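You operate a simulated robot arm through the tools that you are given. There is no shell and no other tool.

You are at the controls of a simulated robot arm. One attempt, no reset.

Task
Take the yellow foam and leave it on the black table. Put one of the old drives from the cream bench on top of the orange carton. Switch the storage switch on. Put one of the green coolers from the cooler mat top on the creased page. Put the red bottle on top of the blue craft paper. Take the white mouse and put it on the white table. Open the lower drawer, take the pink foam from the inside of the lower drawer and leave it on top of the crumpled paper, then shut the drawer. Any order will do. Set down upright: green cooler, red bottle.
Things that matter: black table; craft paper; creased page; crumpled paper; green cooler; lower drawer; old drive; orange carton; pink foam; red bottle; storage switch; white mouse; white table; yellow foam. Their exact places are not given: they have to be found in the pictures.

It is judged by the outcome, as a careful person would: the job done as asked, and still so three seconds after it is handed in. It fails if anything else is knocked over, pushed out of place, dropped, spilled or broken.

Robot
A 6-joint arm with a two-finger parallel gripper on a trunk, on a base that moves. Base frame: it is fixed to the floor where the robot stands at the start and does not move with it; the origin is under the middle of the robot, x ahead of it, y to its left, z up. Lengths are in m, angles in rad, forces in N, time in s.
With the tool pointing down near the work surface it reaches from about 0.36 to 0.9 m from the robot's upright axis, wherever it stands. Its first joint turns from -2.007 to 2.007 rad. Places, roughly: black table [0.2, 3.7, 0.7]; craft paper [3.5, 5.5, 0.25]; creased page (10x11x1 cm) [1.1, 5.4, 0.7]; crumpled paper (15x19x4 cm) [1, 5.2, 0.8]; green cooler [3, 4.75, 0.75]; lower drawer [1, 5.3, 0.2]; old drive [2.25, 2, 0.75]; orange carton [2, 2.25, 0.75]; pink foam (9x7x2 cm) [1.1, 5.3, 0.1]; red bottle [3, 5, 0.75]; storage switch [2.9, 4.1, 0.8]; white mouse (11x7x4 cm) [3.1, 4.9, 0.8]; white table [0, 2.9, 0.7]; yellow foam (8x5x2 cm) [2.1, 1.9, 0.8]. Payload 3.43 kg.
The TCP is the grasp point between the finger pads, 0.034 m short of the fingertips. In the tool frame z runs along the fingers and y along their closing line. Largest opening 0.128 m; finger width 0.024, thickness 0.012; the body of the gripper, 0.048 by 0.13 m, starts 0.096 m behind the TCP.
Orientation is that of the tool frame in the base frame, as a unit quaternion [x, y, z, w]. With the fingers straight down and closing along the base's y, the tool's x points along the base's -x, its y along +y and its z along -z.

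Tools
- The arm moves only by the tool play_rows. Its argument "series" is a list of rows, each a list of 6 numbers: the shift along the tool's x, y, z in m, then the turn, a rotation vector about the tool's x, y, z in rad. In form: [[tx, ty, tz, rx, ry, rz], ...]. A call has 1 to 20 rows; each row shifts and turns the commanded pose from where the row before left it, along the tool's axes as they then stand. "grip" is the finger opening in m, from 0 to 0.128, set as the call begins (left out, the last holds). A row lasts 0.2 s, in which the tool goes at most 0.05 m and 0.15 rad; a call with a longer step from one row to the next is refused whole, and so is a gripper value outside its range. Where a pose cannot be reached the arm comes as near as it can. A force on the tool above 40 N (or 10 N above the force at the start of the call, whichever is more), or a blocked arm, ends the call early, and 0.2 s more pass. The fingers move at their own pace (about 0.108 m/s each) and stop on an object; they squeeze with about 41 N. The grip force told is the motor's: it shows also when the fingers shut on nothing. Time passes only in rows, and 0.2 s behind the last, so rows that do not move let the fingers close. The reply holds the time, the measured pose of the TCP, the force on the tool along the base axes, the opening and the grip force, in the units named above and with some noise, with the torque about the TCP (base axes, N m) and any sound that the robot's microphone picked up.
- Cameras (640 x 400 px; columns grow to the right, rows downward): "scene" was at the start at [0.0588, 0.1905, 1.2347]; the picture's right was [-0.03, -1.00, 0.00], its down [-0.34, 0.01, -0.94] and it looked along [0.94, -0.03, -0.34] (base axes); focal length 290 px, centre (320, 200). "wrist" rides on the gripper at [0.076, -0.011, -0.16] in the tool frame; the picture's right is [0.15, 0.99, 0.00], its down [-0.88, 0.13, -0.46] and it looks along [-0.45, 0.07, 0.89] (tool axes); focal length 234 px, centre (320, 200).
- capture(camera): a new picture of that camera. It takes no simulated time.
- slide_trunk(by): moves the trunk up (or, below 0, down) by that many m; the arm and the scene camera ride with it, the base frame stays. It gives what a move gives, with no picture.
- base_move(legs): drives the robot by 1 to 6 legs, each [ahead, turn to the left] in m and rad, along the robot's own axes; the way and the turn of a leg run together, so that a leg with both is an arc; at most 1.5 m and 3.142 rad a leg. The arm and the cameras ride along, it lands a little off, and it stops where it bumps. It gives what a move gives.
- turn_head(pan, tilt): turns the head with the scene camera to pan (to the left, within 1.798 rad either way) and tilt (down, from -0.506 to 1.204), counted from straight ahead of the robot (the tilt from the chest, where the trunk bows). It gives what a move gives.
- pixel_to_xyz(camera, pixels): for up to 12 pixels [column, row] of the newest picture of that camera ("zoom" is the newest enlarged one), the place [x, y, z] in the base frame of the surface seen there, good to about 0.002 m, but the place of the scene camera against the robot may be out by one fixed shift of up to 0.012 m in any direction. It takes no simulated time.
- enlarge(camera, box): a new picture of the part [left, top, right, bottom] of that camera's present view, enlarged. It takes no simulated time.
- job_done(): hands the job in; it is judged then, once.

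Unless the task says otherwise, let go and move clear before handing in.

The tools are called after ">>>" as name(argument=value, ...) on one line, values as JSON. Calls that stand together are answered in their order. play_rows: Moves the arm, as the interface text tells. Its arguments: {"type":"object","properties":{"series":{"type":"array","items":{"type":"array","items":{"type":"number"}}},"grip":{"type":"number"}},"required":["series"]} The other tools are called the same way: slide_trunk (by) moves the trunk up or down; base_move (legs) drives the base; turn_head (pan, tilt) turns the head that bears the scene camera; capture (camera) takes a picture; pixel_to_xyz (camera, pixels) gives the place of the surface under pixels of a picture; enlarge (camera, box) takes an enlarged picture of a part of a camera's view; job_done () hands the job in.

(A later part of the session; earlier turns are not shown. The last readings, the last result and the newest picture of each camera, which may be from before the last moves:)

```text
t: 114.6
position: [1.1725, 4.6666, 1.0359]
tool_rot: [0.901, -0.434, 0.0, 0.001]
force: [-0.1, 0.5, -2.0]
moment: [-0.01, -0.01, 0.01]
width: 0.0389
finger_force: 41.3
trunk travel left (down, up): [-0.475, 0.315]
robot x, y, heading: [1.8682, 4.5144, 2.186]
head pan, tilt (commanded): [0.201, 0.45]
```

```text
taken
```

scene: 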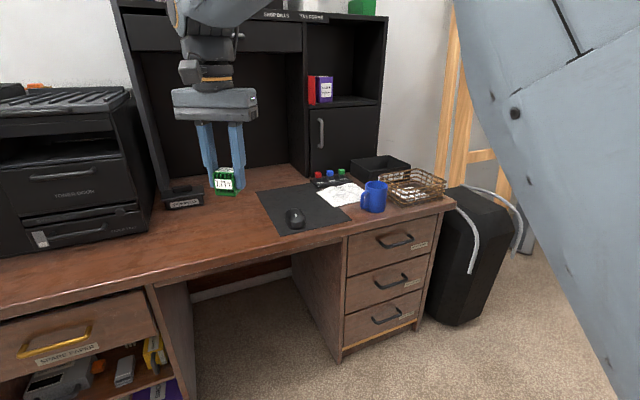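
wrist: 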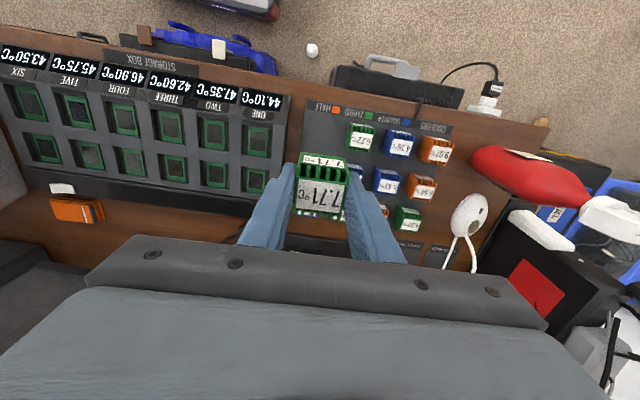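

The desk shows a white sheet at (340,195), a blue mug at (374,196), a wire basket, and three drawers at (385,285). I'll enlarge to find the creased page and the crumpled paper.

>>> enlarge(camera="scene", box=[290, 150, 460, 260])

>>> pixel_to_xyz(camera="zoom", pixels=[[190, 165], [130, 160], [250, 150], [215, 195], [315, 170], [450, 140], [450, 165], [140, 110], [220, 90], [400, 215], [570, 195], [50, 180]])

```text
3.64 times, centred on (375, 205) of scene
```

zoom: 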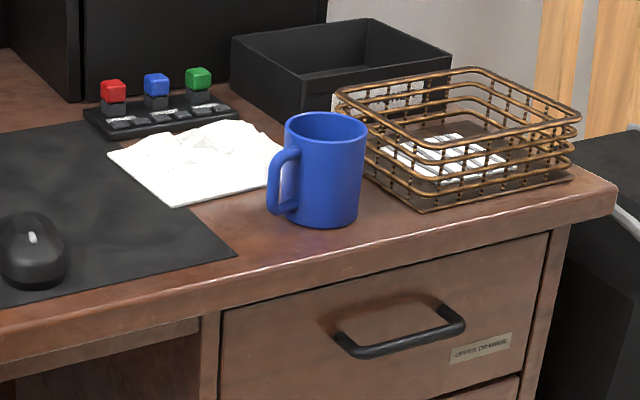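

```text
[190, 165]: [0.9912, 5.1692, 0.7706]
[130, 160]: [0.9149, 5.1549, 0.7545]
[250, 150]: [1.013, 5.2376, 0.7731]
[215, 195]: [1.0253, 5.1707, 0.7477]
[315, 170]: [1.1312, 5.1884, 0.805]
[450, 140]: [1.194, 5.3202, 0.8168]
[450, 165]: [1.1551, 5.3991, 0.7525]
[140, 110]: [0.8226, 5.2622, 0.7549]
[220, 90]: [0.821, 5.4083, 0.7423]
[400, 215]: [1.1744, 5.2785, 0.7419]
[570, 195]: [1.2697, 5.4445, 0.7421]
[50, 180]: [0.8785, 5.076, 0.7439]
```

The crumpled paper is at (0.98, 5.2, 0.77), and the creased page lies inside the wire basket at about (1.155, 5.40, 0.752). I'll tuck the arm a little and drive to about (1.76, 5.15) facing the desk.

>>> play_rows(series=[[0.045, 0, 0, 0, 0, 0], [0.045, 0, 0, 0, 0, 0], [0.045, 0, 0, 0, 0, 0]])

>>> base_move(legs=[[0, -0.45], [0.64, 0], [0, 1.03]])

>>> turn_head(pan=0.0, tilt=0.6)

>>> capture(camera="scene")

>>> capture(camera="wrist")

```text
t: 115.4
position: [1.2577, 4.5623, 1.0338]
tool_rot: [0.901, -0.435, 0.0, -0.001]
force: [0.0, 1.0, -1.4]
moment: [-0.04, -0.06, 0.01]
width: 0.0389
finger_force: 40.7
trunk travel left (down, up): [-0.475, 0.315]
robot x, y, heading: [1.8743, 4.5152, 2.185]
head pan, tilt (commanded): [0.201, 0.45]
```

```text
t: 122.8
position: [1.228, 4.8421, 1.0351]
tool_rot: [0.987, -0.161, 0.0, 0.0]
force: [0.9, 0.0, -1.5]
moment: [0.0, -0.01, -0.01]
width: 0.0388
finger_force: 41.1
trunk travel left (down, up): [-0.475, 0.315]
robot x, y, heading: [1.7685, 5.1379, 2.755]
head pan, tilt (commanded): [0.201, 0.45]
```

```text
t: 123.6
position: [1.2272, 4.8433, 1.034]
tool_rot: [0.987, -0.161, 0.0, 0.001]
force: [0.0, 1.0, -1.6]
moment: [0.0, -0.01, 0.04]
width: 0.0389
finger_force: 41.0
trunk travel left (down, up): [-0.475, 0.315]
robot x, y, heading: [1.7736, 5.1407, 2.756]
head pan, tilt (commanded): [0.0, 0.6]
```

```text
taken
```

scene: 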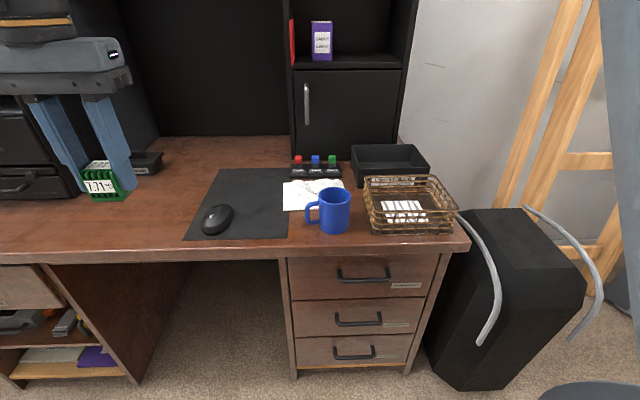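

```text
taken
```

wrist: 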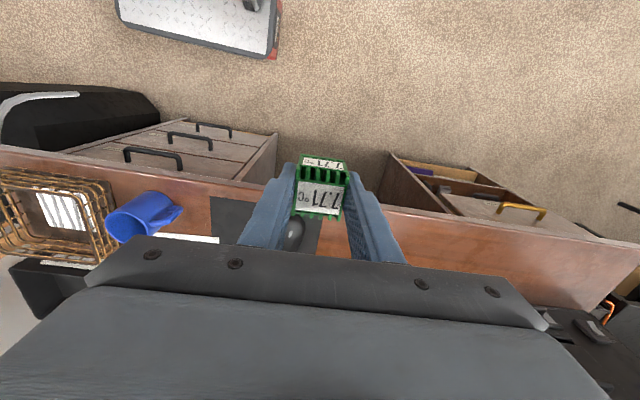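

The creased page shows in the basket at (403,210). I'll measure the basket rim and the page.

>>> enlarge(camera="scene", box=[350, 160, 470, 245])

>>> pixel_to_xyz(camera="zoom", pixels=[[260, 250], [330, 245], [385, 245], [250, 220], [375, 220], [255, 285], [400, 290], [70, 100], [100, 260], [500, 95], [560, 255], [430, 250]])

```text
4.71 times, centred on (410, 202) of scene
```

zoom: 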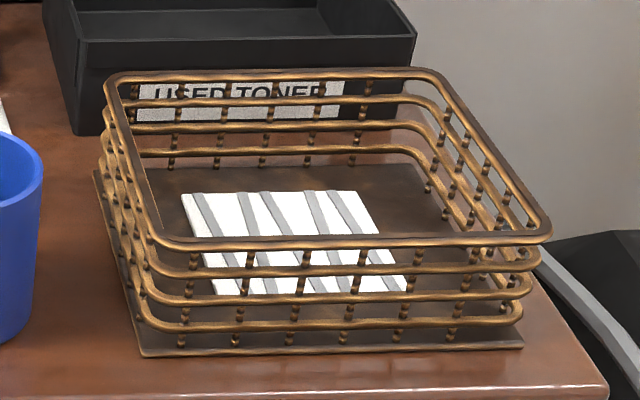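

```text
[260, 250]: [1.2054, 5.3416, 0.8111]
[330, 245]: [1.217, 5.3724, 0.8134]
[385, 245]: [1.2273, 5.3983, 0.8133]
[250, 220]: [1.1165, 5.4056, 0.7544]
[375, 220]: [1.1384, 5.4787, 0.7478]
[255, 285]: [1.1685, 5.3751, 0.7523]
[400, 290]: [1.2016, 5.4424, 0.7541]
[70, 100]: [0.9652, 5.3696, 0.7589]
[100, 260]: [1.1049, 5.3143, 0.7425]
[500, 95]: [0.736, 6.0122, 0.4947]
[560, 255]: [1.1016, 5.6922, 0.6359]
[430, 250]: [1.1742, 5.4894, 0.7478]
```

I'll move the tool, with the cooler, over the basket area at this height and use the wrist camera for a top view.

>>> play_rows(series=[[-0.018, -0.0427, 0, 0, 0, 0], [-0.018, -0.0427, 0, 0, 0, 0], [-0.018, -0.0427, 0, 0, 0, 0], [-0.018, -0.0427, 0, 0, 0, 0], [-0.018, -0.0427, 0, 0, 0, 0], [-0.018, -0.0427, 0, 0, 0, 0], [-0.018, -0.0427, 0, 0, 0, 0], [-0.018, -0.0427, 0, 0, 0, 0], [-0.018, -0.0427, 0, 0, 0, 0], [-0.018, -0.0427, 0, 0, 0, 0], [-0.018, -0.0427, 0, 0, 0, 0], [0, 0, 0, 0, 0, 0]])

>>> capture(camera="wrist")

>>> capture(camera="scene")

```text
t: 126.2
position: [1.189, 5.3508, 1.0341]
tool_rot: [0.987, -0.159, 0.0, 0.0]
force: [-0.3, -0.4, -0.7]
moment: [0.0, 0.0, -0.02]
width: 0.039
finger_force: 40.9
trunk travel left (down, up): [-0.475, 0.315]
robot x, y, heading: [1.7731, 5.1382, 2.758]
head pan, tilt (commanded): [0.0, 0.6]
```

```text
taken
```

wrist: 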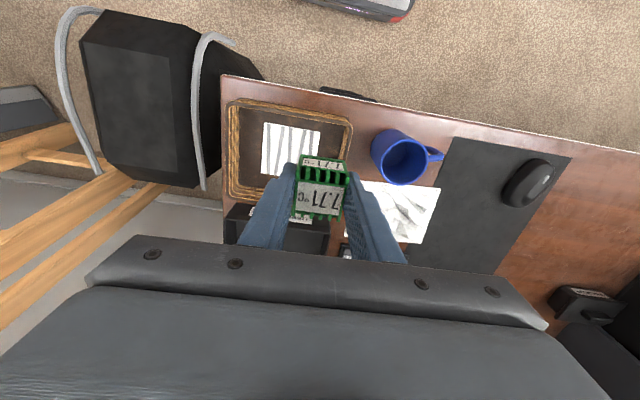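

```text
taken
```

scene: 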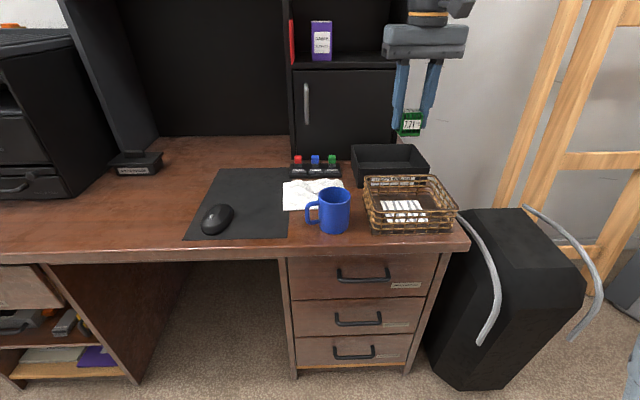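

The wrist view shows the page in the basket around (290,148). I'll enlarge and measure it.

>>> enlarge(camera="wrist", box=[215, 80, 365, 220])

>>> pixel_to_xyz(camera="wrist", pixels=[[264, 125], [318, 131], [264, 170], [290, 150], [300, 140], [275, 165], [235, 105], [350, 122], [232, 190], [245, 150], [335, 145], [285, 115]])

```text
2.86 times, centred on (290, 150) of wrist
```

zoom: 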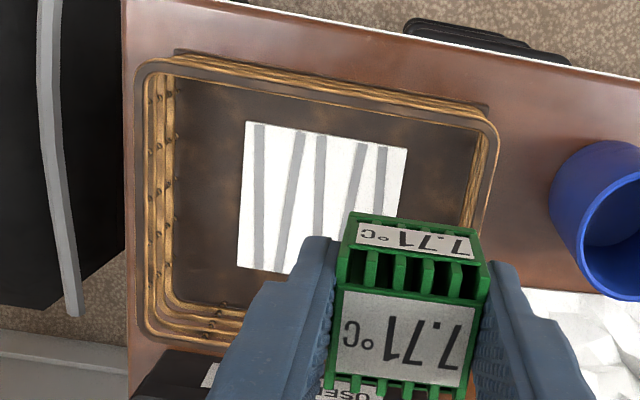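

```text
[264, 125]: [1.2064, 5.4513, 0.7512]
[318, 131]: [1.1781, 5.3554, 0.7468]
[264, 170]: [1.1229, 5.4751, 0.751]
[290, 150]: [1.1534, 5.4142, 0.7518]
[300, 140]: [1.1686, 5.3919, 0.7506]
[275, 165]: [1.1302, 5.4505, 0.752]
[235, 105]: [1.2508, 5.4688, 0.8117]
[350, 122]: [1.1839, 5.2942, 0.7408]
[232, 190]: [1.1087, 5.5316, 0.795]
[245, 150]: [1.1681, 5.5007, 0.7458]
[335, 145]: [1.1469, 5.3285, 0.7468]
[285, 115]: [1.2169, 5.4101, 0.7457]
```

The page centre is at about (1.149, 5.415, 0.752), in the middle of the basket with room on all sides. I'll move over it and descend to just above.

>>> play_rows(series=[[-0.0291, -0.0242, 0, 0, 0, 0], [-0.0291, -0.0242, 0, 0, 0, 0], [0, 0, 0.045, 0, 0, 0], [0, 0, 0.045, 0, 0, 0], [0, 0, 0.04, 0, 0, 0], [0, 0, 0.04, 0, 0, 0], [0, 0, 0.025, 0, 0, 0], [0, 0, 0, 0, 0, 0]])

>>> capture(camera="wrist")

>>> enlarge(camera="scene", box=[340, 120, 480, 250])

```text
t: 128.0
position: [1.1476, 5.4175, 0.8402]
tool_rot: [0.987, -0.161, 0.0, -0.001]
force: [-0.2, 0.2, -1.4]
moment: [-0.01, -0.03, 0.02]
width: 0.0388
finger_force: 41.2
trunk travel left (down, up): [-0.475, 0.315]
robot x, y, heading: [1.7731, 5.1383, 2.757]
head pan, tilt (commanded): [0.0, 0.6]
```

```text
taken
```

wrist: 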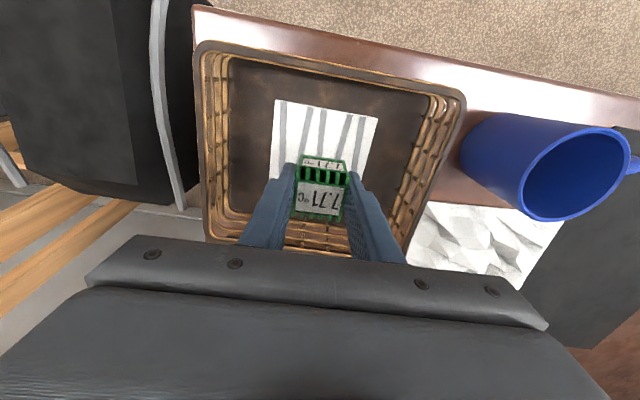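

```text
3.08 times, centred on (410, 185) of scene
```

zoom: 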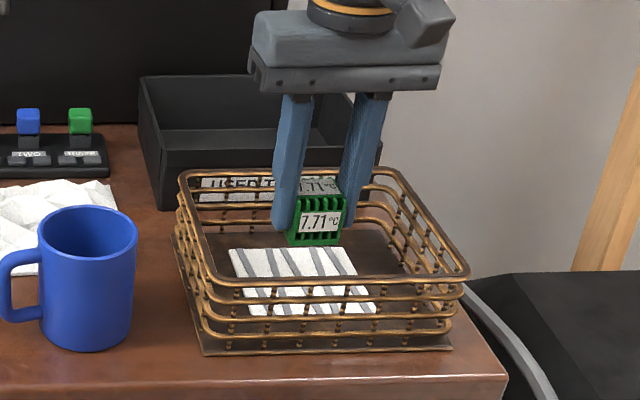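

I'll check the page position against the tool from this closer view.

>>> pixel_to_xyz(camera="wrist", pixels=[[277, 104], [375, 119], [275, 170], [320, 147], [366, 160], [300, 150], [340, 140]])

```text
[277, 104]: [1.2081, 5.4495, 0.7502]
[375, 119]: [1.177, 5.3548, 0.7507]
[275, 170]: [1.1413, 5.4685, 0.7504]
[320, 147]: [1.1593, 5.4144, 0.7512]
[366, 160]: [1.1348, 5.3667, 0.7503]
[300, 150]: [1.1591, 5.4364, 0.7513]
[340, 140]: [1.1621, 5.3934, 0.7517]
```

The page corners confirm its centre is at about (1.148, 5.418), right under the tool. I'll lower to contact.

>>> play_rows(series=[[0, 0, 0.02, 0, 0, 0], [0, 0, 0.015, 0, 0, 0], [0, 0, 0.004, 0, 0, 0], [0, 0, 0.002, 0, 0, 0], [0, 0, 0, 0, 0, 0]])

```text
t: 129.2
position: [1.1476, 5.4159, 0.7983]
tool_rot: [0.987, -0.161, 0.0, 0.0]
force: [0.3, 0.2, -0.6]
moment: [0.01, -0.01, 0.02]
width: 0.0389
finger_force: 41.4
trunk travel left (down, up): [-0.475, 0.315]
robot x, y, heading: [1.7722, 5.1391, 2.757]
head pan, tilt (commanded): [0.0, 0.6]
```

>>> play_rows(series=[[0, 0, 0.0015, 0, 0, 0], [0, 0, 0.001, 0, 0, 0], [0, 0, 0, 0, 0, 0]])

```text
t: 130.0
position: [1.1489, 5.4153, 0.796]
tool_rot: [0.987, -0.161, 0.0, 0.0]
force: [1.1, 0.5, -0.7]
moment: [0.01, -0.02, 0.04]
width: 0.039
finger_force: 41.2
trunk travel left (down, up): [-0.475, 0.315]
robot x, y, heading: [1.7698, 5.1393, 2.758]
head pan, tilt (commanded): [0.0, 0.6]
```

>>> play_rows(series=[[0, 0, 0.001, 0, 0, 0], [0, 0, 0.001, 0, 0, 0], [0, 0, 0, 0, 0, 0]])

>>> enlarge(camera="scene", box=[360, 150, 460, 245])

```text
t: 130.8
position: [1.1494, 5.4143, 0.7947]
tool_rot: [0.987, -0.161, -0.001, 0.0]
force: [0.7, -1.1, 7.2]
moment: [-0.08, 0.02, 0.0]
width: 0.0391
finger_force: 40.7
trunk travel left (down, up): [-0.475, 0.315]
robot x, y, heading: [1.7678, 5.1346, 2.763]
head pan, tilt (commanded): [0.0, 0.6]
```

```text
4.21 times, centred on (410, 198) of scene
```

zoom: 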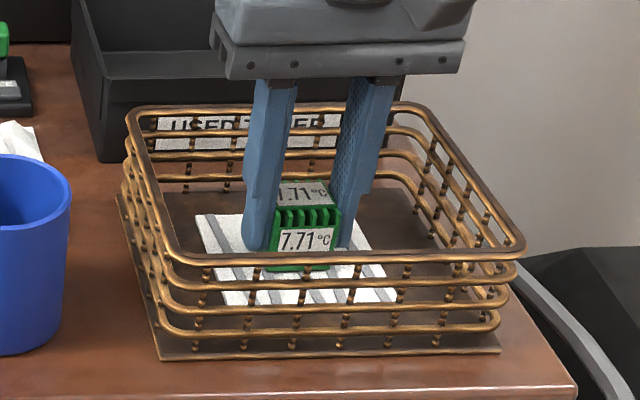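

Contact (Fz 7.2 N), and the cooler stands on the page. I'll open just enough and rise.

>>> play_rows(series=[[0, 0, 0, 0, 0, 0], [0, 0, 0, 0, 0, 0], [0, 0, -0.02, 0, 0, 0], [0, 0, -0.04, 0, 0, 0], [0, 0, -0.045, 0, 0, 0], [0, 0, -0.045, 0, 0, 0], [0, 0, -0.045, 0, 0, 0], [0, 0, -0.03, 0, 0, 0]], grip=0.06)

>>> capture(camera="wrist")

>>> enlarge(camera="scene", box=[340, 120, 480, 250])

```text
t: 132.6
position: [1.1502, 5.4157, 1.0214]
tool_rot: [0.987, -0.16, 0.0, 0.001]
force: [0.1, 0.1, 0.5]
moment: [-0.01, -0.01, -0.02]
width: 0.0602
finger_force: 0.0
trunk travel left (down, up): [-0.475, 0.315]
robot x, y, heading: [1.7725, 5.1408, 2.758]
head pan, tilt (commanded): [0.0, 0.6]
```

```text
taken
```

wrist: 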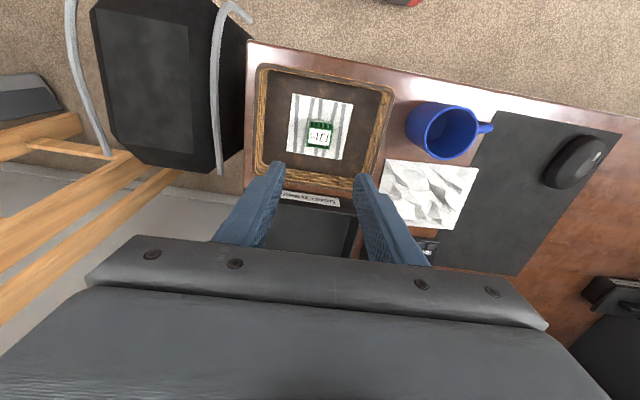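

```text
3.08 times, centred on (410, 185) of scene
```

zoom: 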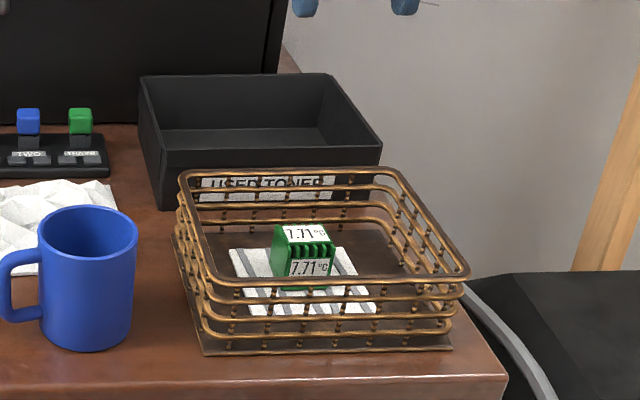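

The green cooler stands upright on the creased page. Next is the lower drawer: I'll retract the arm and measure the drawer handles.

>>> play_rows(series=[[0.045, 0, 0, 0, 0, 0], [0.045, 0, 0, 0, 0, 0], [0.045, 0, 0, 0, 0, 0], [0.045, 0, 0, 0, 0, 0]])

>>> turn_head(pan=0.0, tilt=0.85)

>>> capture(camera="scene")

>>> enlarge(camera="scene", box=[270, 160, 450, 330])

```text
t: 133.6
position: [1.3201, 5.3568, 1.0194]
tool_rot: [0.987, -0.161, 0.0, 0.001]
force: [-0.9, -0.3, -0.4]
moment: [-0.03, -0.04, 0.0]
width: 0.06
finger_force: 0.1
trunk travel left (down, up): [-0.475, 0.315]
robot x, y, heading: [1.7722, 5.1326, 2.759]
head pan, tilt (commanded): [0.0, 0.6]
```

```text
t: 134.3
position: [1.3196, 5.357, 1.0206]
tool_rot: [0.987, -0.161, 0.001, -0.001]
force: [0.0, 0.1, 0.4]
moment: [-0.02, -0.01, 0.0]
width: 0.06
finger_force: 0.1
trunk travel left (down, up): [-0.475, 0.315]
robot x, y, heading: [1.7707, 5.1373, 2.758]
head pan, tilt (commanded): [0.0, 0.85]
```

```text
taken
```

scene: 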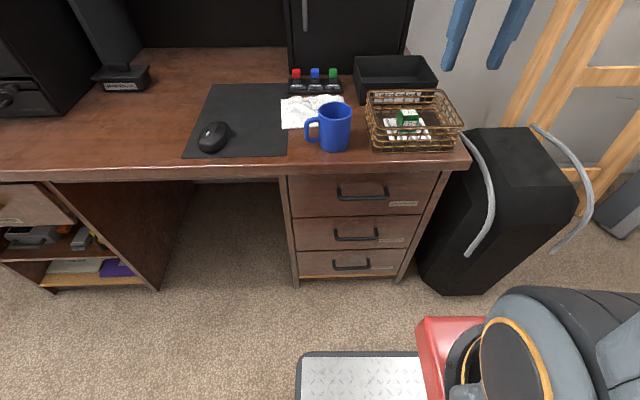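

```text
2.35 times, centred on (360, 245) of scene
```

zoom: 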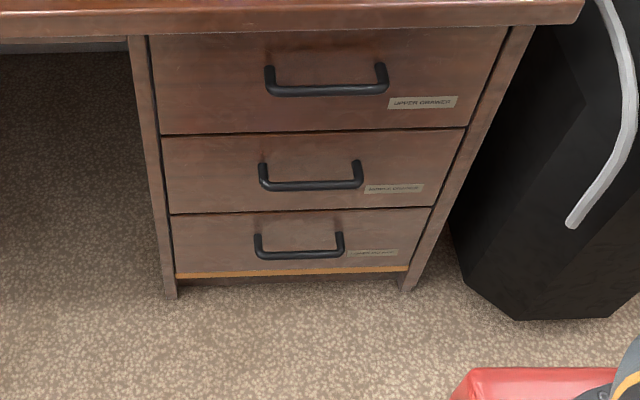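

I'll measure the lower drawer handle at zoom (300,257) and the faces around it.

>>> pixel_to_xyz(camera="zoom", pixels=[[260, 252], [300, 258], [340, 252], [258, 236], [342, 234], [220, 230], [300, 225], [400, 225], [290, 275], [312, 187], [325, 91], [300, 240]])

>>> pixel_to_xyz(camera="scene", pixels=[[320, 355], [400, 355], [305, 375], [360, 352], [420, 330], [300, 182], [430, 175], [470, 160], [290, 180]])

```text
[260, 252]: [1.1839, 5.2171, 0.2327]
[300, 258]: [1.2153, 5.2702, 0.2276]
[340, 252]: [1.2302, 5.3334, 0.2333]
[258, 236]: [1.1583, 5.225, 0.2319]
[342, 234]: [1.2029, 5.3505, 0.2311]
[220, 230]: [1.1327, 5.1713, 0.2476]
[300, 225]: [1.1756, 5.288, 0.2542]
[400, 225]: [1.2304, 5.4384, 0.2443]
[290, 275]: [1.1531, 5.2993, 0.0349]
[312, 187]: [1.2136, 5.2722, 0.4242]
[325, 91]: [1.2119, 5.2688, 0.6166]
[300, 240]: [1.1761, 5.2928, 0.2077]
```

```text
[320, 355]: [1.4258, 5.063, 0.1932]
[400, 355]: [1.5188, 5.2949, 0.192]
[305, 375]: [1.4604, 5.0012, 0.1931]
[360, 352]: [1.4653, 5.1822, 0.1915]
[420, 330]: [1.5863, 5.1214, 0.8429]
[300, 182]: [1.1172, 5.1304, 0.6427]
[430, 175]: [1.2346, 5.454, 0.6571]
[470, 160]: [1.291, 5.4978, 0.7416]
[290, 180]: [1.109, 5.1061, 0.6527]
```

The lower handle bar is centred at about (1.215, 5.272, 0.229), about 4 cm off the drawer face, and runs along the desk front. I'll back up 0.1 m to leave room for the drawer, then lower the trunk.

>>> base_move(legs=[[-0.1, 0]])

>>> slide_trunk(by=-0.3)

>>> capture(camera="scene")

>>> capture(camera="wrist")

```text
t: 135.5
position: [1.4125, 5.3176, 1.019]
tool_rot: [0.987, -0.161, 0.0, -0.001]
force: [0.0, 0.0, -0.6]
moment: [0.01, -0.01, 0.0]
width: 0.0598
finger_force: 0.1
trunk travel left (down, up): [-0.475, 0.315]
robot x, y, heading: [1.8597, 5.1016, 2.762]
head pan, tilt (commanded): [0.0, 0.85]
```

```text
t: 138.5
position: [1.4131, 5.3195, 0.7194]
tool_rot: [0.987, -0.161, 0.0, 0.0]
force: [0.3, 0.4, 0.1]
moment: [0.02, -0.01, 0.03]
width: 0.0602
finger_force: 0.1
trunk travel left (down, up): [-0.175, 0.615]
robot x, y, heading: [1.8625, 5.1014, 2.758]
head pan, tilt (commanded): [0.0, 0.85]
```

```text
taken
```

scene: 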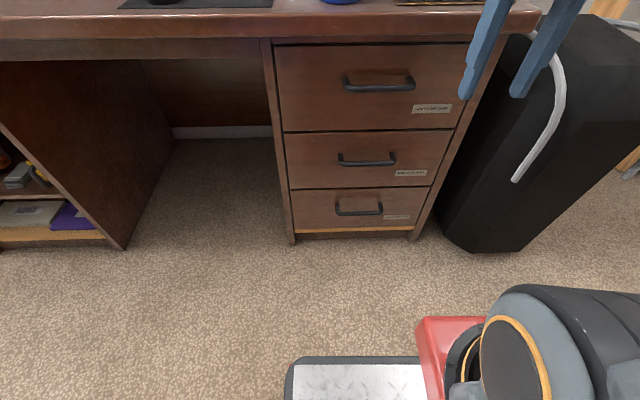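

```text
taken
```

wrist: 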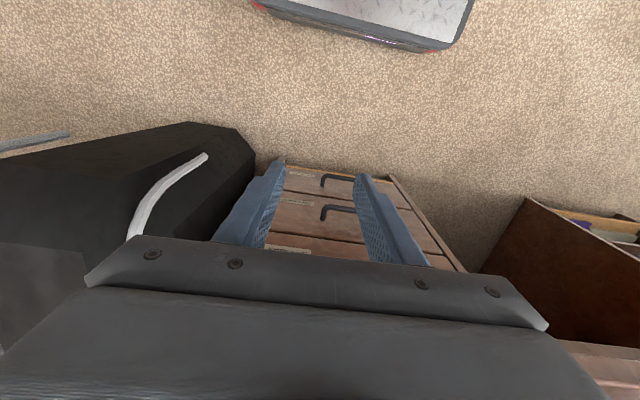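

There is space now. I'll lower the trunk the rest of the way, shift left in line with the handle, and turn the tool by 90° about its axis so that the fingers can straddle the bar.

>>> slide_trunk(by=-0.17)

>>> play_rows(series=[[0, 0.04, 0, 0, 0, 0], [0, 0.04, 0, 0, 0, 0], [0, 0.037, 0, 0, 0, 0], [0, 0, 0, 0, 0, 0.14], [0, 0, 0, 0, 0, 0.14], [0, 0, 0, 0, 0, 0.14], [0, 0, 0, 0, 0, 0.14], [0, 0, 0, 0, 0, 0.14], [0, 0, 0, 0, 0, 0.14], [0, 0, 0, 0, 0, 0.14], [0, 0, 0, 0, 0, 0.14], [0, 0, 0, 0, 0, 0.14], [0, 0, 0, 0, 0, 0.14], [0, 0, 0, 0, 0, 0.14], [0, 0, 0, 0, 0, 0.031]])

```text
t: 140.4
position: [1.3807, 5.3309, 0.5494]
tool_rot: [0.987, -0.16, 0.0, 0.0]
force: [0.5, 0.3, 0.4]
moment: [0.0, -0.03, -0.02]
width: 0.0602
finger_force: 0.1
trunk travel left (down, up): [-0.005, 0.785]
robot x, y, heading: [1.8674, 5.1017, 2.76]
head pan, tilt (commanded): [0.0, 0.85]
```

```text
t: 143.6
position: [1.3438, 5.2208, 0.5482]
tool_rot: [-0.584, 0.812, -0.001, 0.001]
force: [-0.5, -0.6, -0.4]
moment: [-0.01, 0.01, 0.0]
width: 0.0598
finger_force: 0.1
trunk travel left (down, up): [-0.005, 0.785]
robot x, y, heading: [1.8634, 5.1006, 2.76]
head pan, tilt (commanded): [0.0, 0.85]
```

The tool turned fine and is in line with the handle. Now I'll pitch it about 45° toward the drawer and look at the handle with the wrist camera.

>>> play_rows(series=[[0, 0, 0, -0.131, 0, 0], [0, 0, 0, -0.131, 0, 0], [0, 0, 0, -0.131, 0, 0], [0, 0, 0, -0.131, 0, 0], [0, 0, 0, -0.131, 0, 0], [0, 0, 0, -0.131, 0, 0], [0, 0, 0, 0, 0, 0]])

>>> capture(camera="wrist")

>>> capture(camera="scene")

```text
t: 145.2
position: [1.2232, 5.2272, 0.5051]
tool_rot: [-0.54, 0.751, 0.308, -0.222]
force: [-0.4, 0.1, 0.2]
moment: [-0.01, 0.01, -0.03]
width: 0.0599
finger_force: 0.1
out of reach, approached as far as the arm can: row 1, 2, 3, 4, 5, 6
trunk travel left (down, up): [-0.005, 0.785]
robot x, y, heading: [1.8618, 5.0993, 2.76]
head pan, tilt (commanded): [0.0, 0.85]
```

```text
taken
```

wrist: 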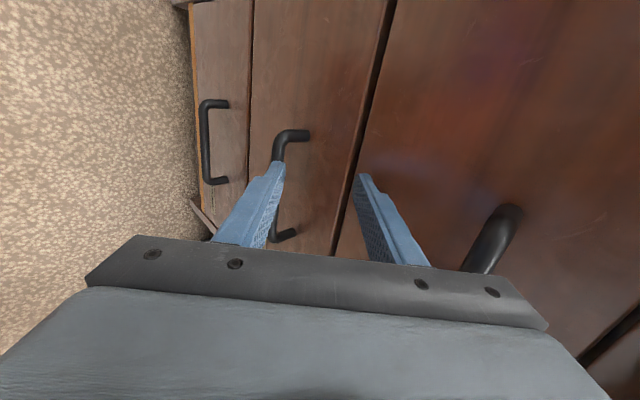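

```text
taken
```

scene: 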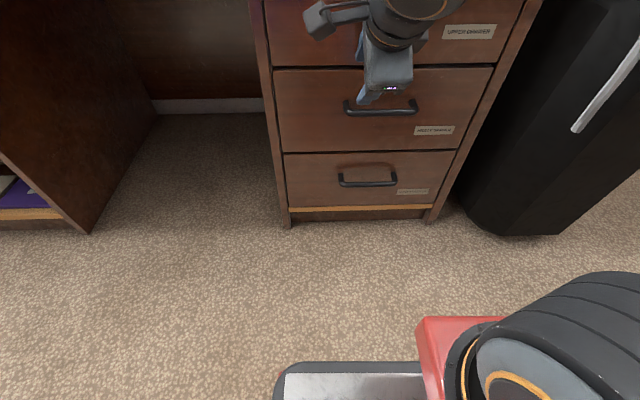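

The 45° pitch was only reachable further out: the tool is now at (1.223, 5.227, 0.505) near the drawer fronts, with no contact force. I'll check how the commanded pose stands with a small move upward and backward.

>>> play_rows(series=[[0, 0, 0, 0, 0, 0]])

```text
t: 145.6
position: [1.2242, 5.2271, 0.5046]
tool_rot: [-0.541, 0.751, 0.308, -0.22]
force: [0.0, 0.2, 0.3]
moment: [-0.04, -0.02, 0.0]
width: 0.0599
finger_force: 0.0
trunk travel left (down, up): [-0.005, 0.785]
robot x, y, heading: [1.8638, 5.0994, 2.754]
head pan, tilt (commanded): [0.0, 0.85]
```

The fingers are directly above the middle handle, so I'll first back the base up by 0.1 m to get clear before going lower.

>>> base_move(legs=[[-0.1, 0]])

>>> capture(camera="wrist")

>>> capture(camera="scene")

```text
t: 146.8
position: [1.3157, 5.1879, 0.5057]
tool_rot: [-0.542, 0.75, 0.308, -0.22]
force: [-0.1, -0.2, -0.1]
moment: [-0.02, 0.0, 0.04]
width: 0.0596
finger_force: 0.0
trunk travel left (down, up): [-0.005, 0.785]
robot x, y, heading: [1.9567, 5.0627, 2.762]
head pan, tilt (commanded): [0.0, 0.85]
```

```text
taken
```

wrist: 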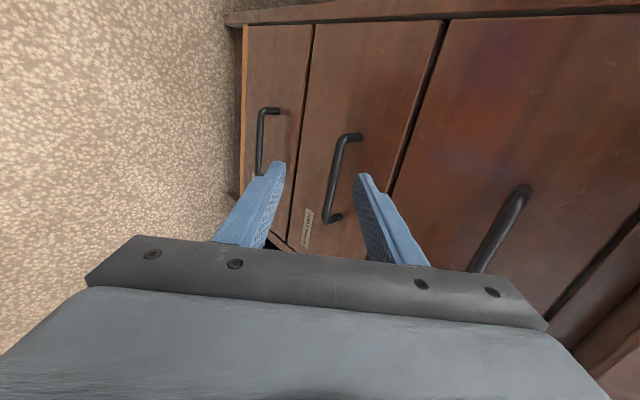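

```text
taken
```

scene: 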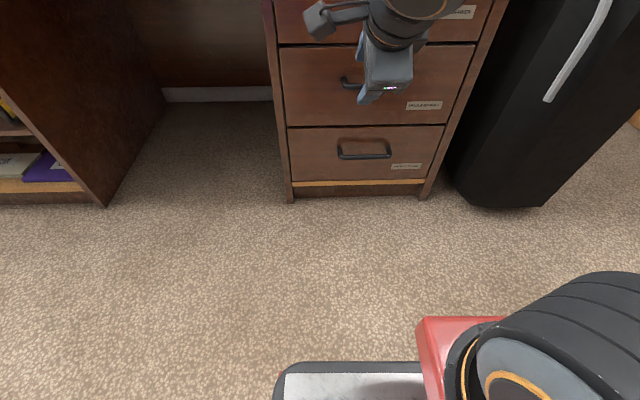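

The tool is clear of the handles now. I'll measure the lower handle (262,140) with the wrist camera.

>>> enlarge(camera="wrist", box=[220, 80, 320, 200])

>>> pixel_to_xyz(camera="wrist", pixels=[[262, 120], [261, 140], [259, 160], [268, 109], [277, 110], [280, 150], [285, 80], [333, 165], [338, 145], [330, 200], [256, 172], [262, 112]])

```text
3.33 times, centred on (270, 140) of wrist
```

zoom: 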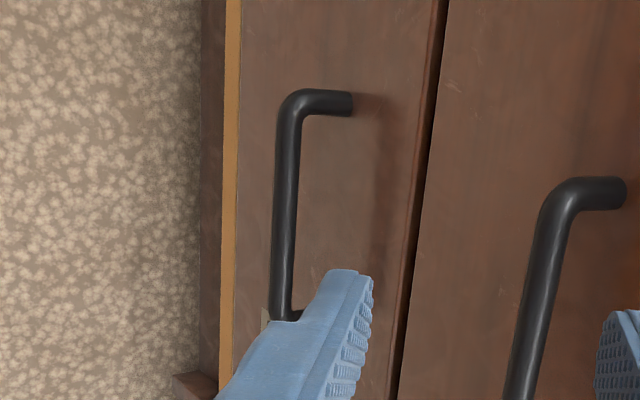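

```text
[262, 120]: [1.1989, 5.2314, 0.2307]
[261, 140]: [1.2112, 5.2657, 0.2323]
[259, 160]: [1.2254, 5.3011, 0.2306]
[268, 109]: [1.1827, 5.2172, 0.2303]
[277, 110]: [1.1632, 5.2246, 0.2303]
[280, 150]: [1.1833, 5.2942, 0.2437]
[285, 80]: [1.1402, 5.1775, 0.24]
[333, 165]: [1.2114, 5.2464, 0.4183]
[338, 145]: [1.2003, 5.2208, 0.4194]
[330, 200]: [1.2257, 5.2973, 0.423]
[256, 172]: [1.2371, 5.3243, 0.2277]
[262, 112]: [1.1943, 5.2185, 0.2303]
```

The lower handle bar's centre is near n −0.748 (3.1 cm off the face) at z≈0.228. I'll lower the pitched tool to a pre-grasp point about 8.5 cm off the bar along the approach direction, with the fingers at 0.028.

>>> play_rows(series=[[-0.0071, -0.017, 0.0338, 0, 0, 0], [-0.0071, -0.017, 0.0338, 0, 0, 0], [-0.0071, -0.017, 0.0338, 0, 0, 0]], grip=0.03)

```text
t: 147.6
position: [1.312, 5.2273, 0.4637]
tool_rot: [-0.543, 0.752, 0.302, -0.22]
force: [-0.3, -0.5, -0.6]
moment: [0.01, 0.02, 0.0]
width: 0.0297
finger_force: 0.0
out of reach, approached as far as the arm can: row 1, 2, 3
trunk travel left (down, up): [-0.005, 0.785]
robot x, y, heading: [1.9545, 5.0626, 2.764]
head pan, tilt (commanded): [0.0, 0.85]
```

Lowering with the 45° pitch is out of reach, so I'll use a gentler pitch of about 15° with the fingers wide open and hook the inner finger behind the bar. First I'll pitch back toward vertical where I am.

>>> play_rows(series=[[0, 0, 0, 0.131, 0, 0], [0, 0, 0, 0.131, 0, 0], [0, 0, 0, 0.131, 0, 0], [0, 0, 0, 0.131, 0, 0], [0, 0, 0, 0, 0, 0]])

```text
t: 148.8
position: [1.3133, 5.233, 0.4637]
tool_rot: [-0.575, 0.804, 0.128, -0.084]
force: [0.6, -0.7, -1.0]
moment: [0.01, 0.0, 0.02]
width: 0.0301
finger_force: 0.0
out of reach, approached as far as the arm can: row 1
trunk travel left (down, up): [-0.005, 0.785]
robot x, y, heading: [1.9553, 5.0654, 2.76]
head pan, tilt (commanded): [0.0, 0.85]
```

The tool is now pitched about 17° and reachable. I'll back off from the drawers, then lower and open the fingers, checking reach as I go.

>>> play_rows(series=[[0, -0.0286, -0.009, 0, 0, 0.03], [0, -0.0286, -0.009, 0, 0, 0], [0, 0, 0, 0, 0, 0]])

```text
t: 149.6
position: [1.3706, 5.2119, 0.4673]
tool_rot: [-0.562, 0.813, 0.126, -0.086]
force: [1.1, 0.7, 0.4]
moment: [0.01, 0.01, 0.01]
width: 0.03
finger_force: 0.0
trunk travel left (down, up): [-0.005, 0.785]
robot x, y, heading: [1.9507, 5.0655, 2.761]
head pan, tilt (commanded): [0.0, 0.85]
```

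That was reached cleanly. Now I'll lower by 0.205 m while opening fully, staying 10 cm out from the drawer.

>>> play_rows(series=[[0, -0.01236, 0.0391, 0, 0, 0], [0, -0.01236, 0.0391, 0, 0, 0], [0, -0.01236, 0.0391, 0, 0, 0], [0, -0.01236, 0.0391, 0, 0, 0], [0, -0.01236, 0.0391, 0, 0, 0], [0, 0, 0, 0, 0, 0]], grip=0.128)

>>> capture(camera="wrist")

>>> capture(camera="scene")

```text
t: 151.0
position: [1.3686, 5.2144, 0.2607]
tool_rot: [-0.563, 0.813, 0.125, -0.086]
force: [-0.2, 0.7, 0.6]
moment: [-0.01, 0.01, -0.05]
width: 0.1281
finger_force: 0.1
trunk travel left (down, up): [-0.005, 0.785]
robot x, y, heading: [1.9562, 5.0662, 2.758]
head pan, tilt (commanded): [0.0, 0.85]
```

```text
taken
```

wrist: 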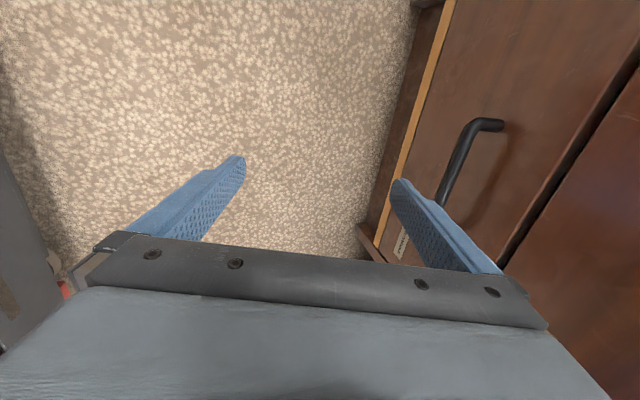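

```text
taken
```

scene: 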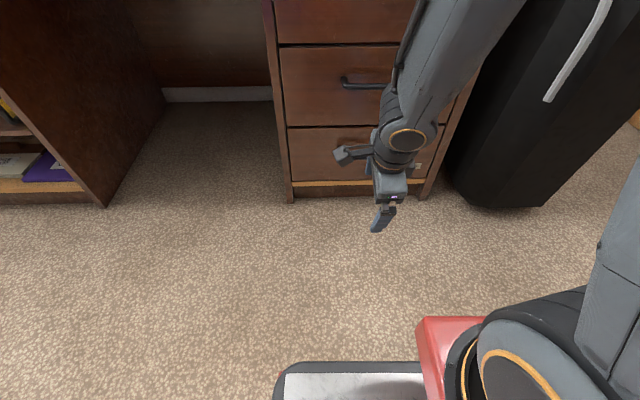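

The open fingers are 10 cm out from the drawer, at bar height. I'll measure the bar at (455,165) and the drawer face from here.

>>> pixel_to_xyz(camera="wrist", pixels=[[467, 140], [458, 158], [450, 175], [443, 192], [475, 125], [495, 125], [500, 170], [440, 100], [540, 200]])

>>> enlarge(camera="wrist", box=[370, 90, 530, 260])

```text
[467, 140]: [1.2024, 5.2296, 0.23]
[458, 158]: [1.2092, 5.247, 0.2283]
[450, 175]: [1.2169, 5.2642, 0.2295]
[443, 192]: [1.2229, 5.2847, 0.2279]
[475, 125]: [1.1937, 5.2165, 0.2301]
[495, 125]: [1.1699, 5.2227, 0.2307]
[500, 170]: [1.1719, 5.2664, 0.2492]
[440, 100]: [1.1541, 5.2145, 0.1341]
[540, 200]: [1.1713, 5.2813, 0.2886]
```

```text
2.35 times, centred on (450, 175) of wrist
```

zoom: 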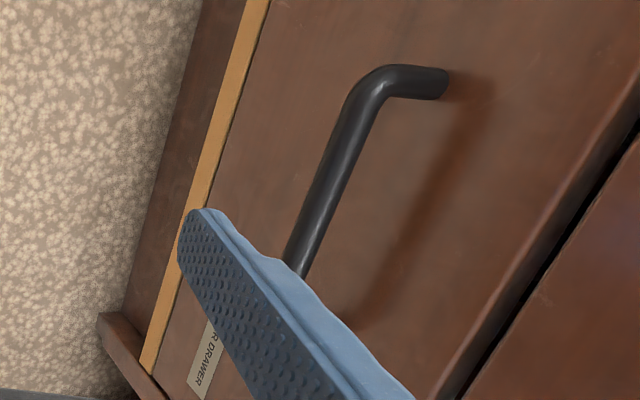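

The bar centre is at n≈−0.7435 and z≈0.226, and the face is at −0.780, so the gap behind the bar is about 3 cm. I'll go forward 10 cm so the inner fingertip hangs just above the gap.

>>> play_rows(series=[[0, 0.0318, 0.01, 0, 0, 0], [0, 0.0318, 0.01, 0, 0, 0], [0, 0.0318, 0.01, 0, 0, 0], [0, 0, 0, 0, 0, 0]])

>>> capture(camera="wrist")

>>> capture(camera="scene")

```text
t: 152.0
position: [1.2762, 5.2518, 0.2597]
tool_rot: [-0.562, 0.813, 0.126, -0.086]
force: [-0.3, -0.1, 0.5]
moment: [0.0, 0.0, 0.05]
width: 0.1281
finger_force: 0.1
trunk travel left (down, up): [-0.005, 0.785]
robot x, y, heading: [1.9565, 5.0616, 2.758]
head pan, tilt (commanded): [0.0, 0.85]
```

```text
taken
```

wrist: 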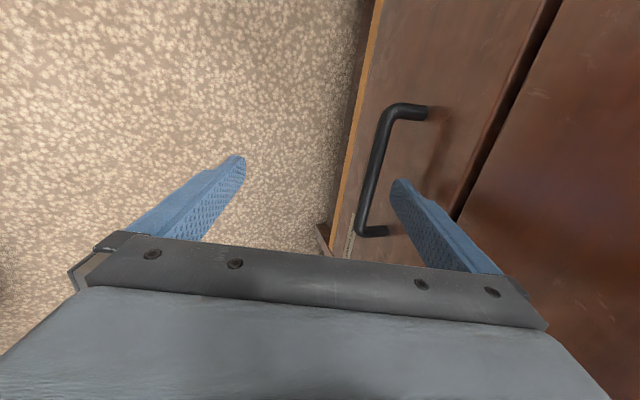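

```text
taken
```

scene: 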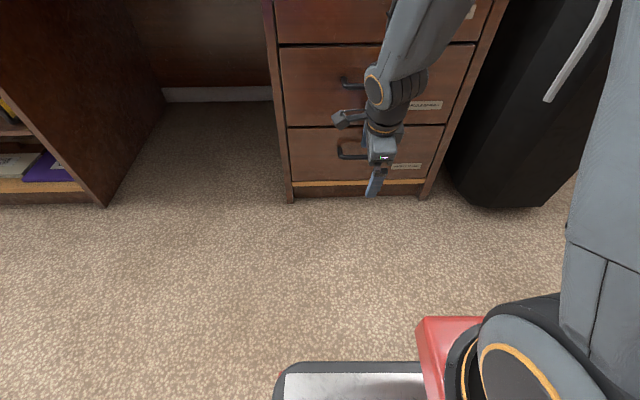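

The inner fingertip at (400,182) now appears just behind the bar. I'll zoom in to verify before lowering.

>>> enlarge(camera="wrist", box=[330, 90, 470, 260])

>>> pixel_to_xyz(camera="wrist", pixels=[[380, 145], [373, 165], [367, 190], [402, 182], [396, 190], [405, 195], [425, 150], [440, 130], [415, 111], [375, 231]])

```text
2.35 times, centred on (400, 175) of wrist
```

zoom: 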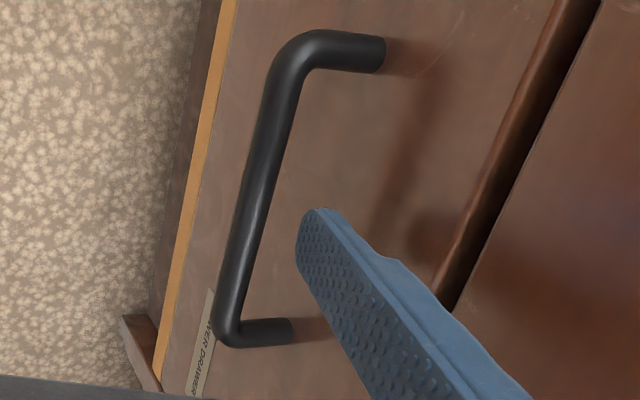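

```text
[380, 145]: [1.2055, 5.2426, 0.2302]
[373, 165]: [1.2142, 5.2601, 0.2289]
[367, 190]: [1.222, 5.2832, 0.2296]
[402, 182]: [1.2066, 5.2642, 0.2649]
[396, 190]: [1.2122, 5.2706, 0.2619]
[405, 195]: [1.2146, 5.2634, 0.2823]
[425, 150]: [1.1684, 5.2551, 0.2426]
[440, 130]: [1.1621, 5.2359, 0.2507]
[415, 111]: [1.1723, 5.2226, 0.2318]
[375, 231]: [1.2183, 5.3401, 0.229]
```

The fingertip will pass about 5 mm behind the bar with about 9 mm left to the face. I'll nudge 2 mm forward and push down along the tool axis to hook it.

>>> play_rows(series=[[0, 0.002, 0, 0, 0, 0], [0, 0, 0.012, 0, 0, 0], [0, 0, 0.012, 0, 0, 0], [0, 0, 0.012, 0, 0, 0], [0, 0, 0, 0, 0, 0]])

>>> enlarge(camera="wrist", box=[330, 90, 470, 260])

```text
t: 153.2
position: [1.2655, 5.2535, 0.2267]
tool_rot: [-0.563, 0.812, 0.126, -0.087]
force: [0.2, 0.0, 0.1]
moment: [-0.02, 0.0, -0.03]
width: 0.128
finger_force: 0.2
trunk travel left (down, up): [-0.005, 0.785]
robot x, y, heading: [1.9557, 5.0597, 2.765]
head pan, tilt (commanded): [0.0, 0.85]
```

```text
2.35 times, centred on (400, 175) of wrist
```

zoom: 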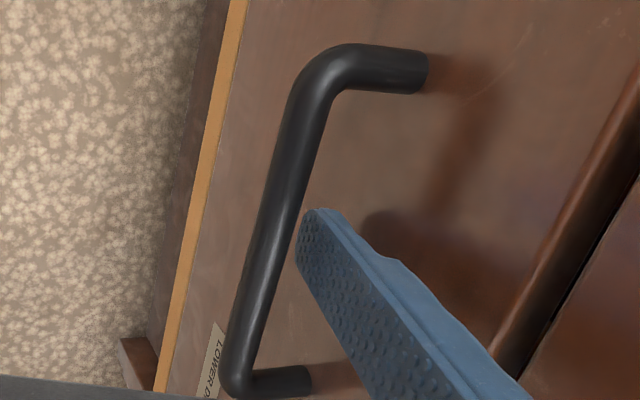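

The finger is behind the bar but only about 1 cm below its centre, so I'll go 1.2 cm deeper and slightly back, then pull gently with the arm.

>>> play_rows(series=[[0, -0.002, 0.006, 0, 0, 0], [0, -0.002, 0.006, 0, 0, 0], [0, 0, 0, 0, 0, 0]])

>>> play_rows(series=[[0, -0.008, -0.0025, 0, 0, 0], [0, -0.01, -0.003, 0, 0, 0], [0, -0.01, -0.003, 0, 0, 0], [0, 0, 0, 0, 0, 0]])

>>> capture(camera="wrist")

>>> capture(camera="scene")

```text
t: 154.0
position: [1.265, 5.2539, 0.2144]
tool_rot: [-0.563, 0.812, 0.126, -0.085]
force: [0.3, -0.2, -0.2]
moment: [0.01, -0.03, 0.01]
width: 0.128
finger_force: 0.0
trunk travel left (down, up): [-0.005, 0.785]
robot x, y, heading: [1.9568, 5.0634, 2.759]
head pan, tilt (commanded): [0.0, 0.85]
```

```text
t: 155.0
position: [1.292, 5.2443, 0.2147]
tool_rot: [-0.563, 0.813, 0.124, -0.084]
force: [-0.2, -0.1, 0.2]
moment: [-0.02, 0.01, 0.01]
width: 0.1279
finger_force: 0.1
trunk travel left (down, up): [-0.005, 0.785]
robot x, y, heading: [1.9583, 5.0632, 2.761]
head pan, tilt (commanded): [0.0, 0.85]
```

```text
taken
```

wrist: 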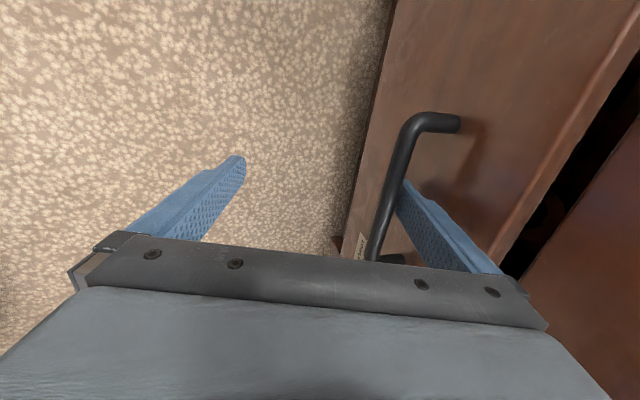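

```text
taken
```

scene: 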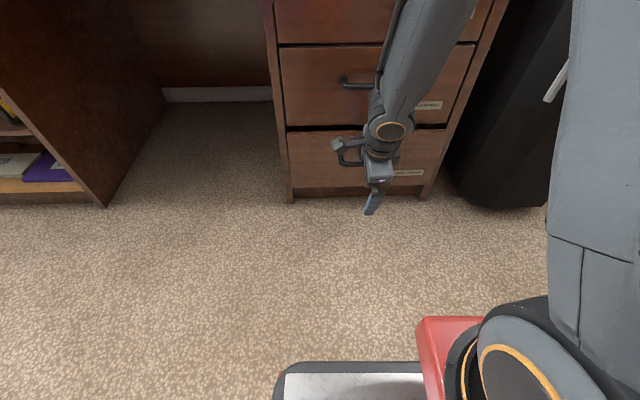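

The drawer has begun to open: a dark gap shows behind its top edge. I'll keep the finger hooked and pull by driving the base back 0.2 m.

>>> base_move(legs=[[-0.2, 0]])

>>> capture(camera="wrist")

>>> capture(camera="scene")

```text
t: 156.6
position: [1.4808, 5.1673, 0.2146]
tool_rot: [-0.564, 0.812, 0.123, -0.085]
force: [-0.7, -0.8, 0.6]
moment: [-0.01, 0.0, -0.02]
width: 0.1279
finger_force: 0.1
trunk travel left (down, up): [-0.005, 0.785]
robot x, y, heading: [2.1478, 4.992, 2.766]
head pan, tilt (commanded): [0.0, 0.85]
```

```text
taken
```

wrist: 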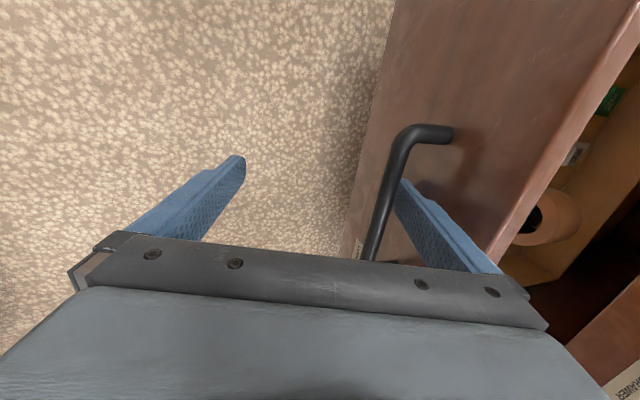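

```text
taken
```

scene: 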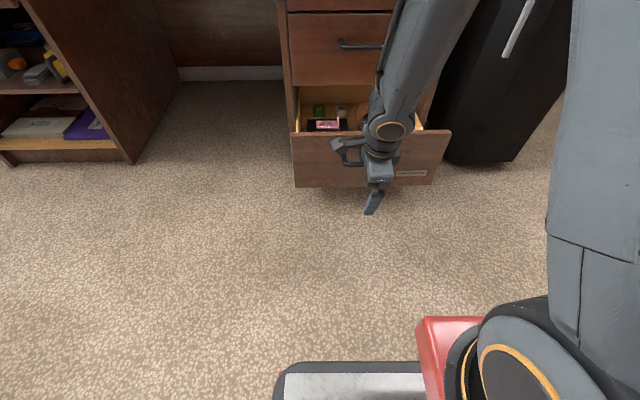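

The drawer is now open, and something pink is visible inside at (326,123). I'll unhook: slightly forward, then up and back, clear of the drawer.

>>> play_rows(series=[[0, 0.006, 0.002, 0, 0, 0], [0, 0, -0.02, 0, 0, 0], [0, 0, -0.035, 0, 0, 0], [0, 0, -0.045, 0, 0, 0], [0, 0, -0.045, 0, 0, 0], [0, 0, -0.045, 0, 0, 0], [0, 0, 0, 0, 0, 0]])

>>> capture(camera="wrist")

>>> capture(camera="scene")

```text
t: 158.2
position: [1.5271, 5.1501, 0.3968]
tool_rot: [-0.565, 0.812, 0.123, -0.085]
force: [0.1, 0.0, -0.3]
moment: [0.0, 0.01, 0.01]
width: 0.128
finger_force: 0.0
trunk travel left (down, up): [-0.005, 0.785]
robot x, y, heading: [2.1459, 4.987, 2.77]
head pan, tilt (commanded): [0.0, 0.85]
```

```text
taken
```

wrist: 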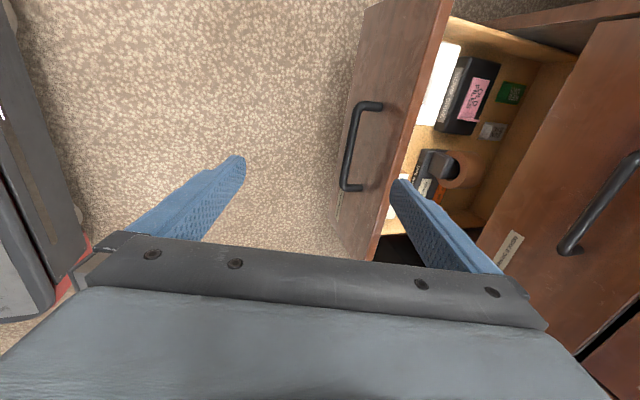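

```text
taken
```

scene: 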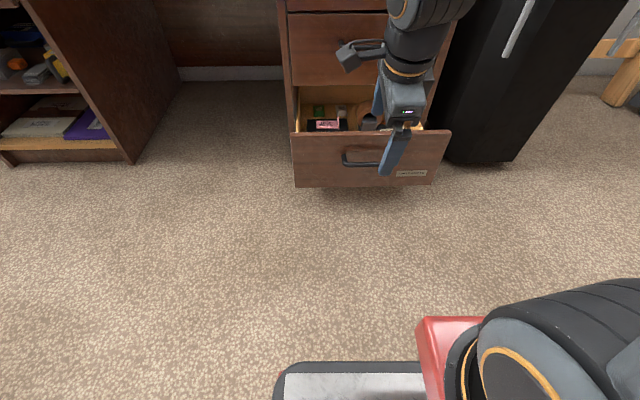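

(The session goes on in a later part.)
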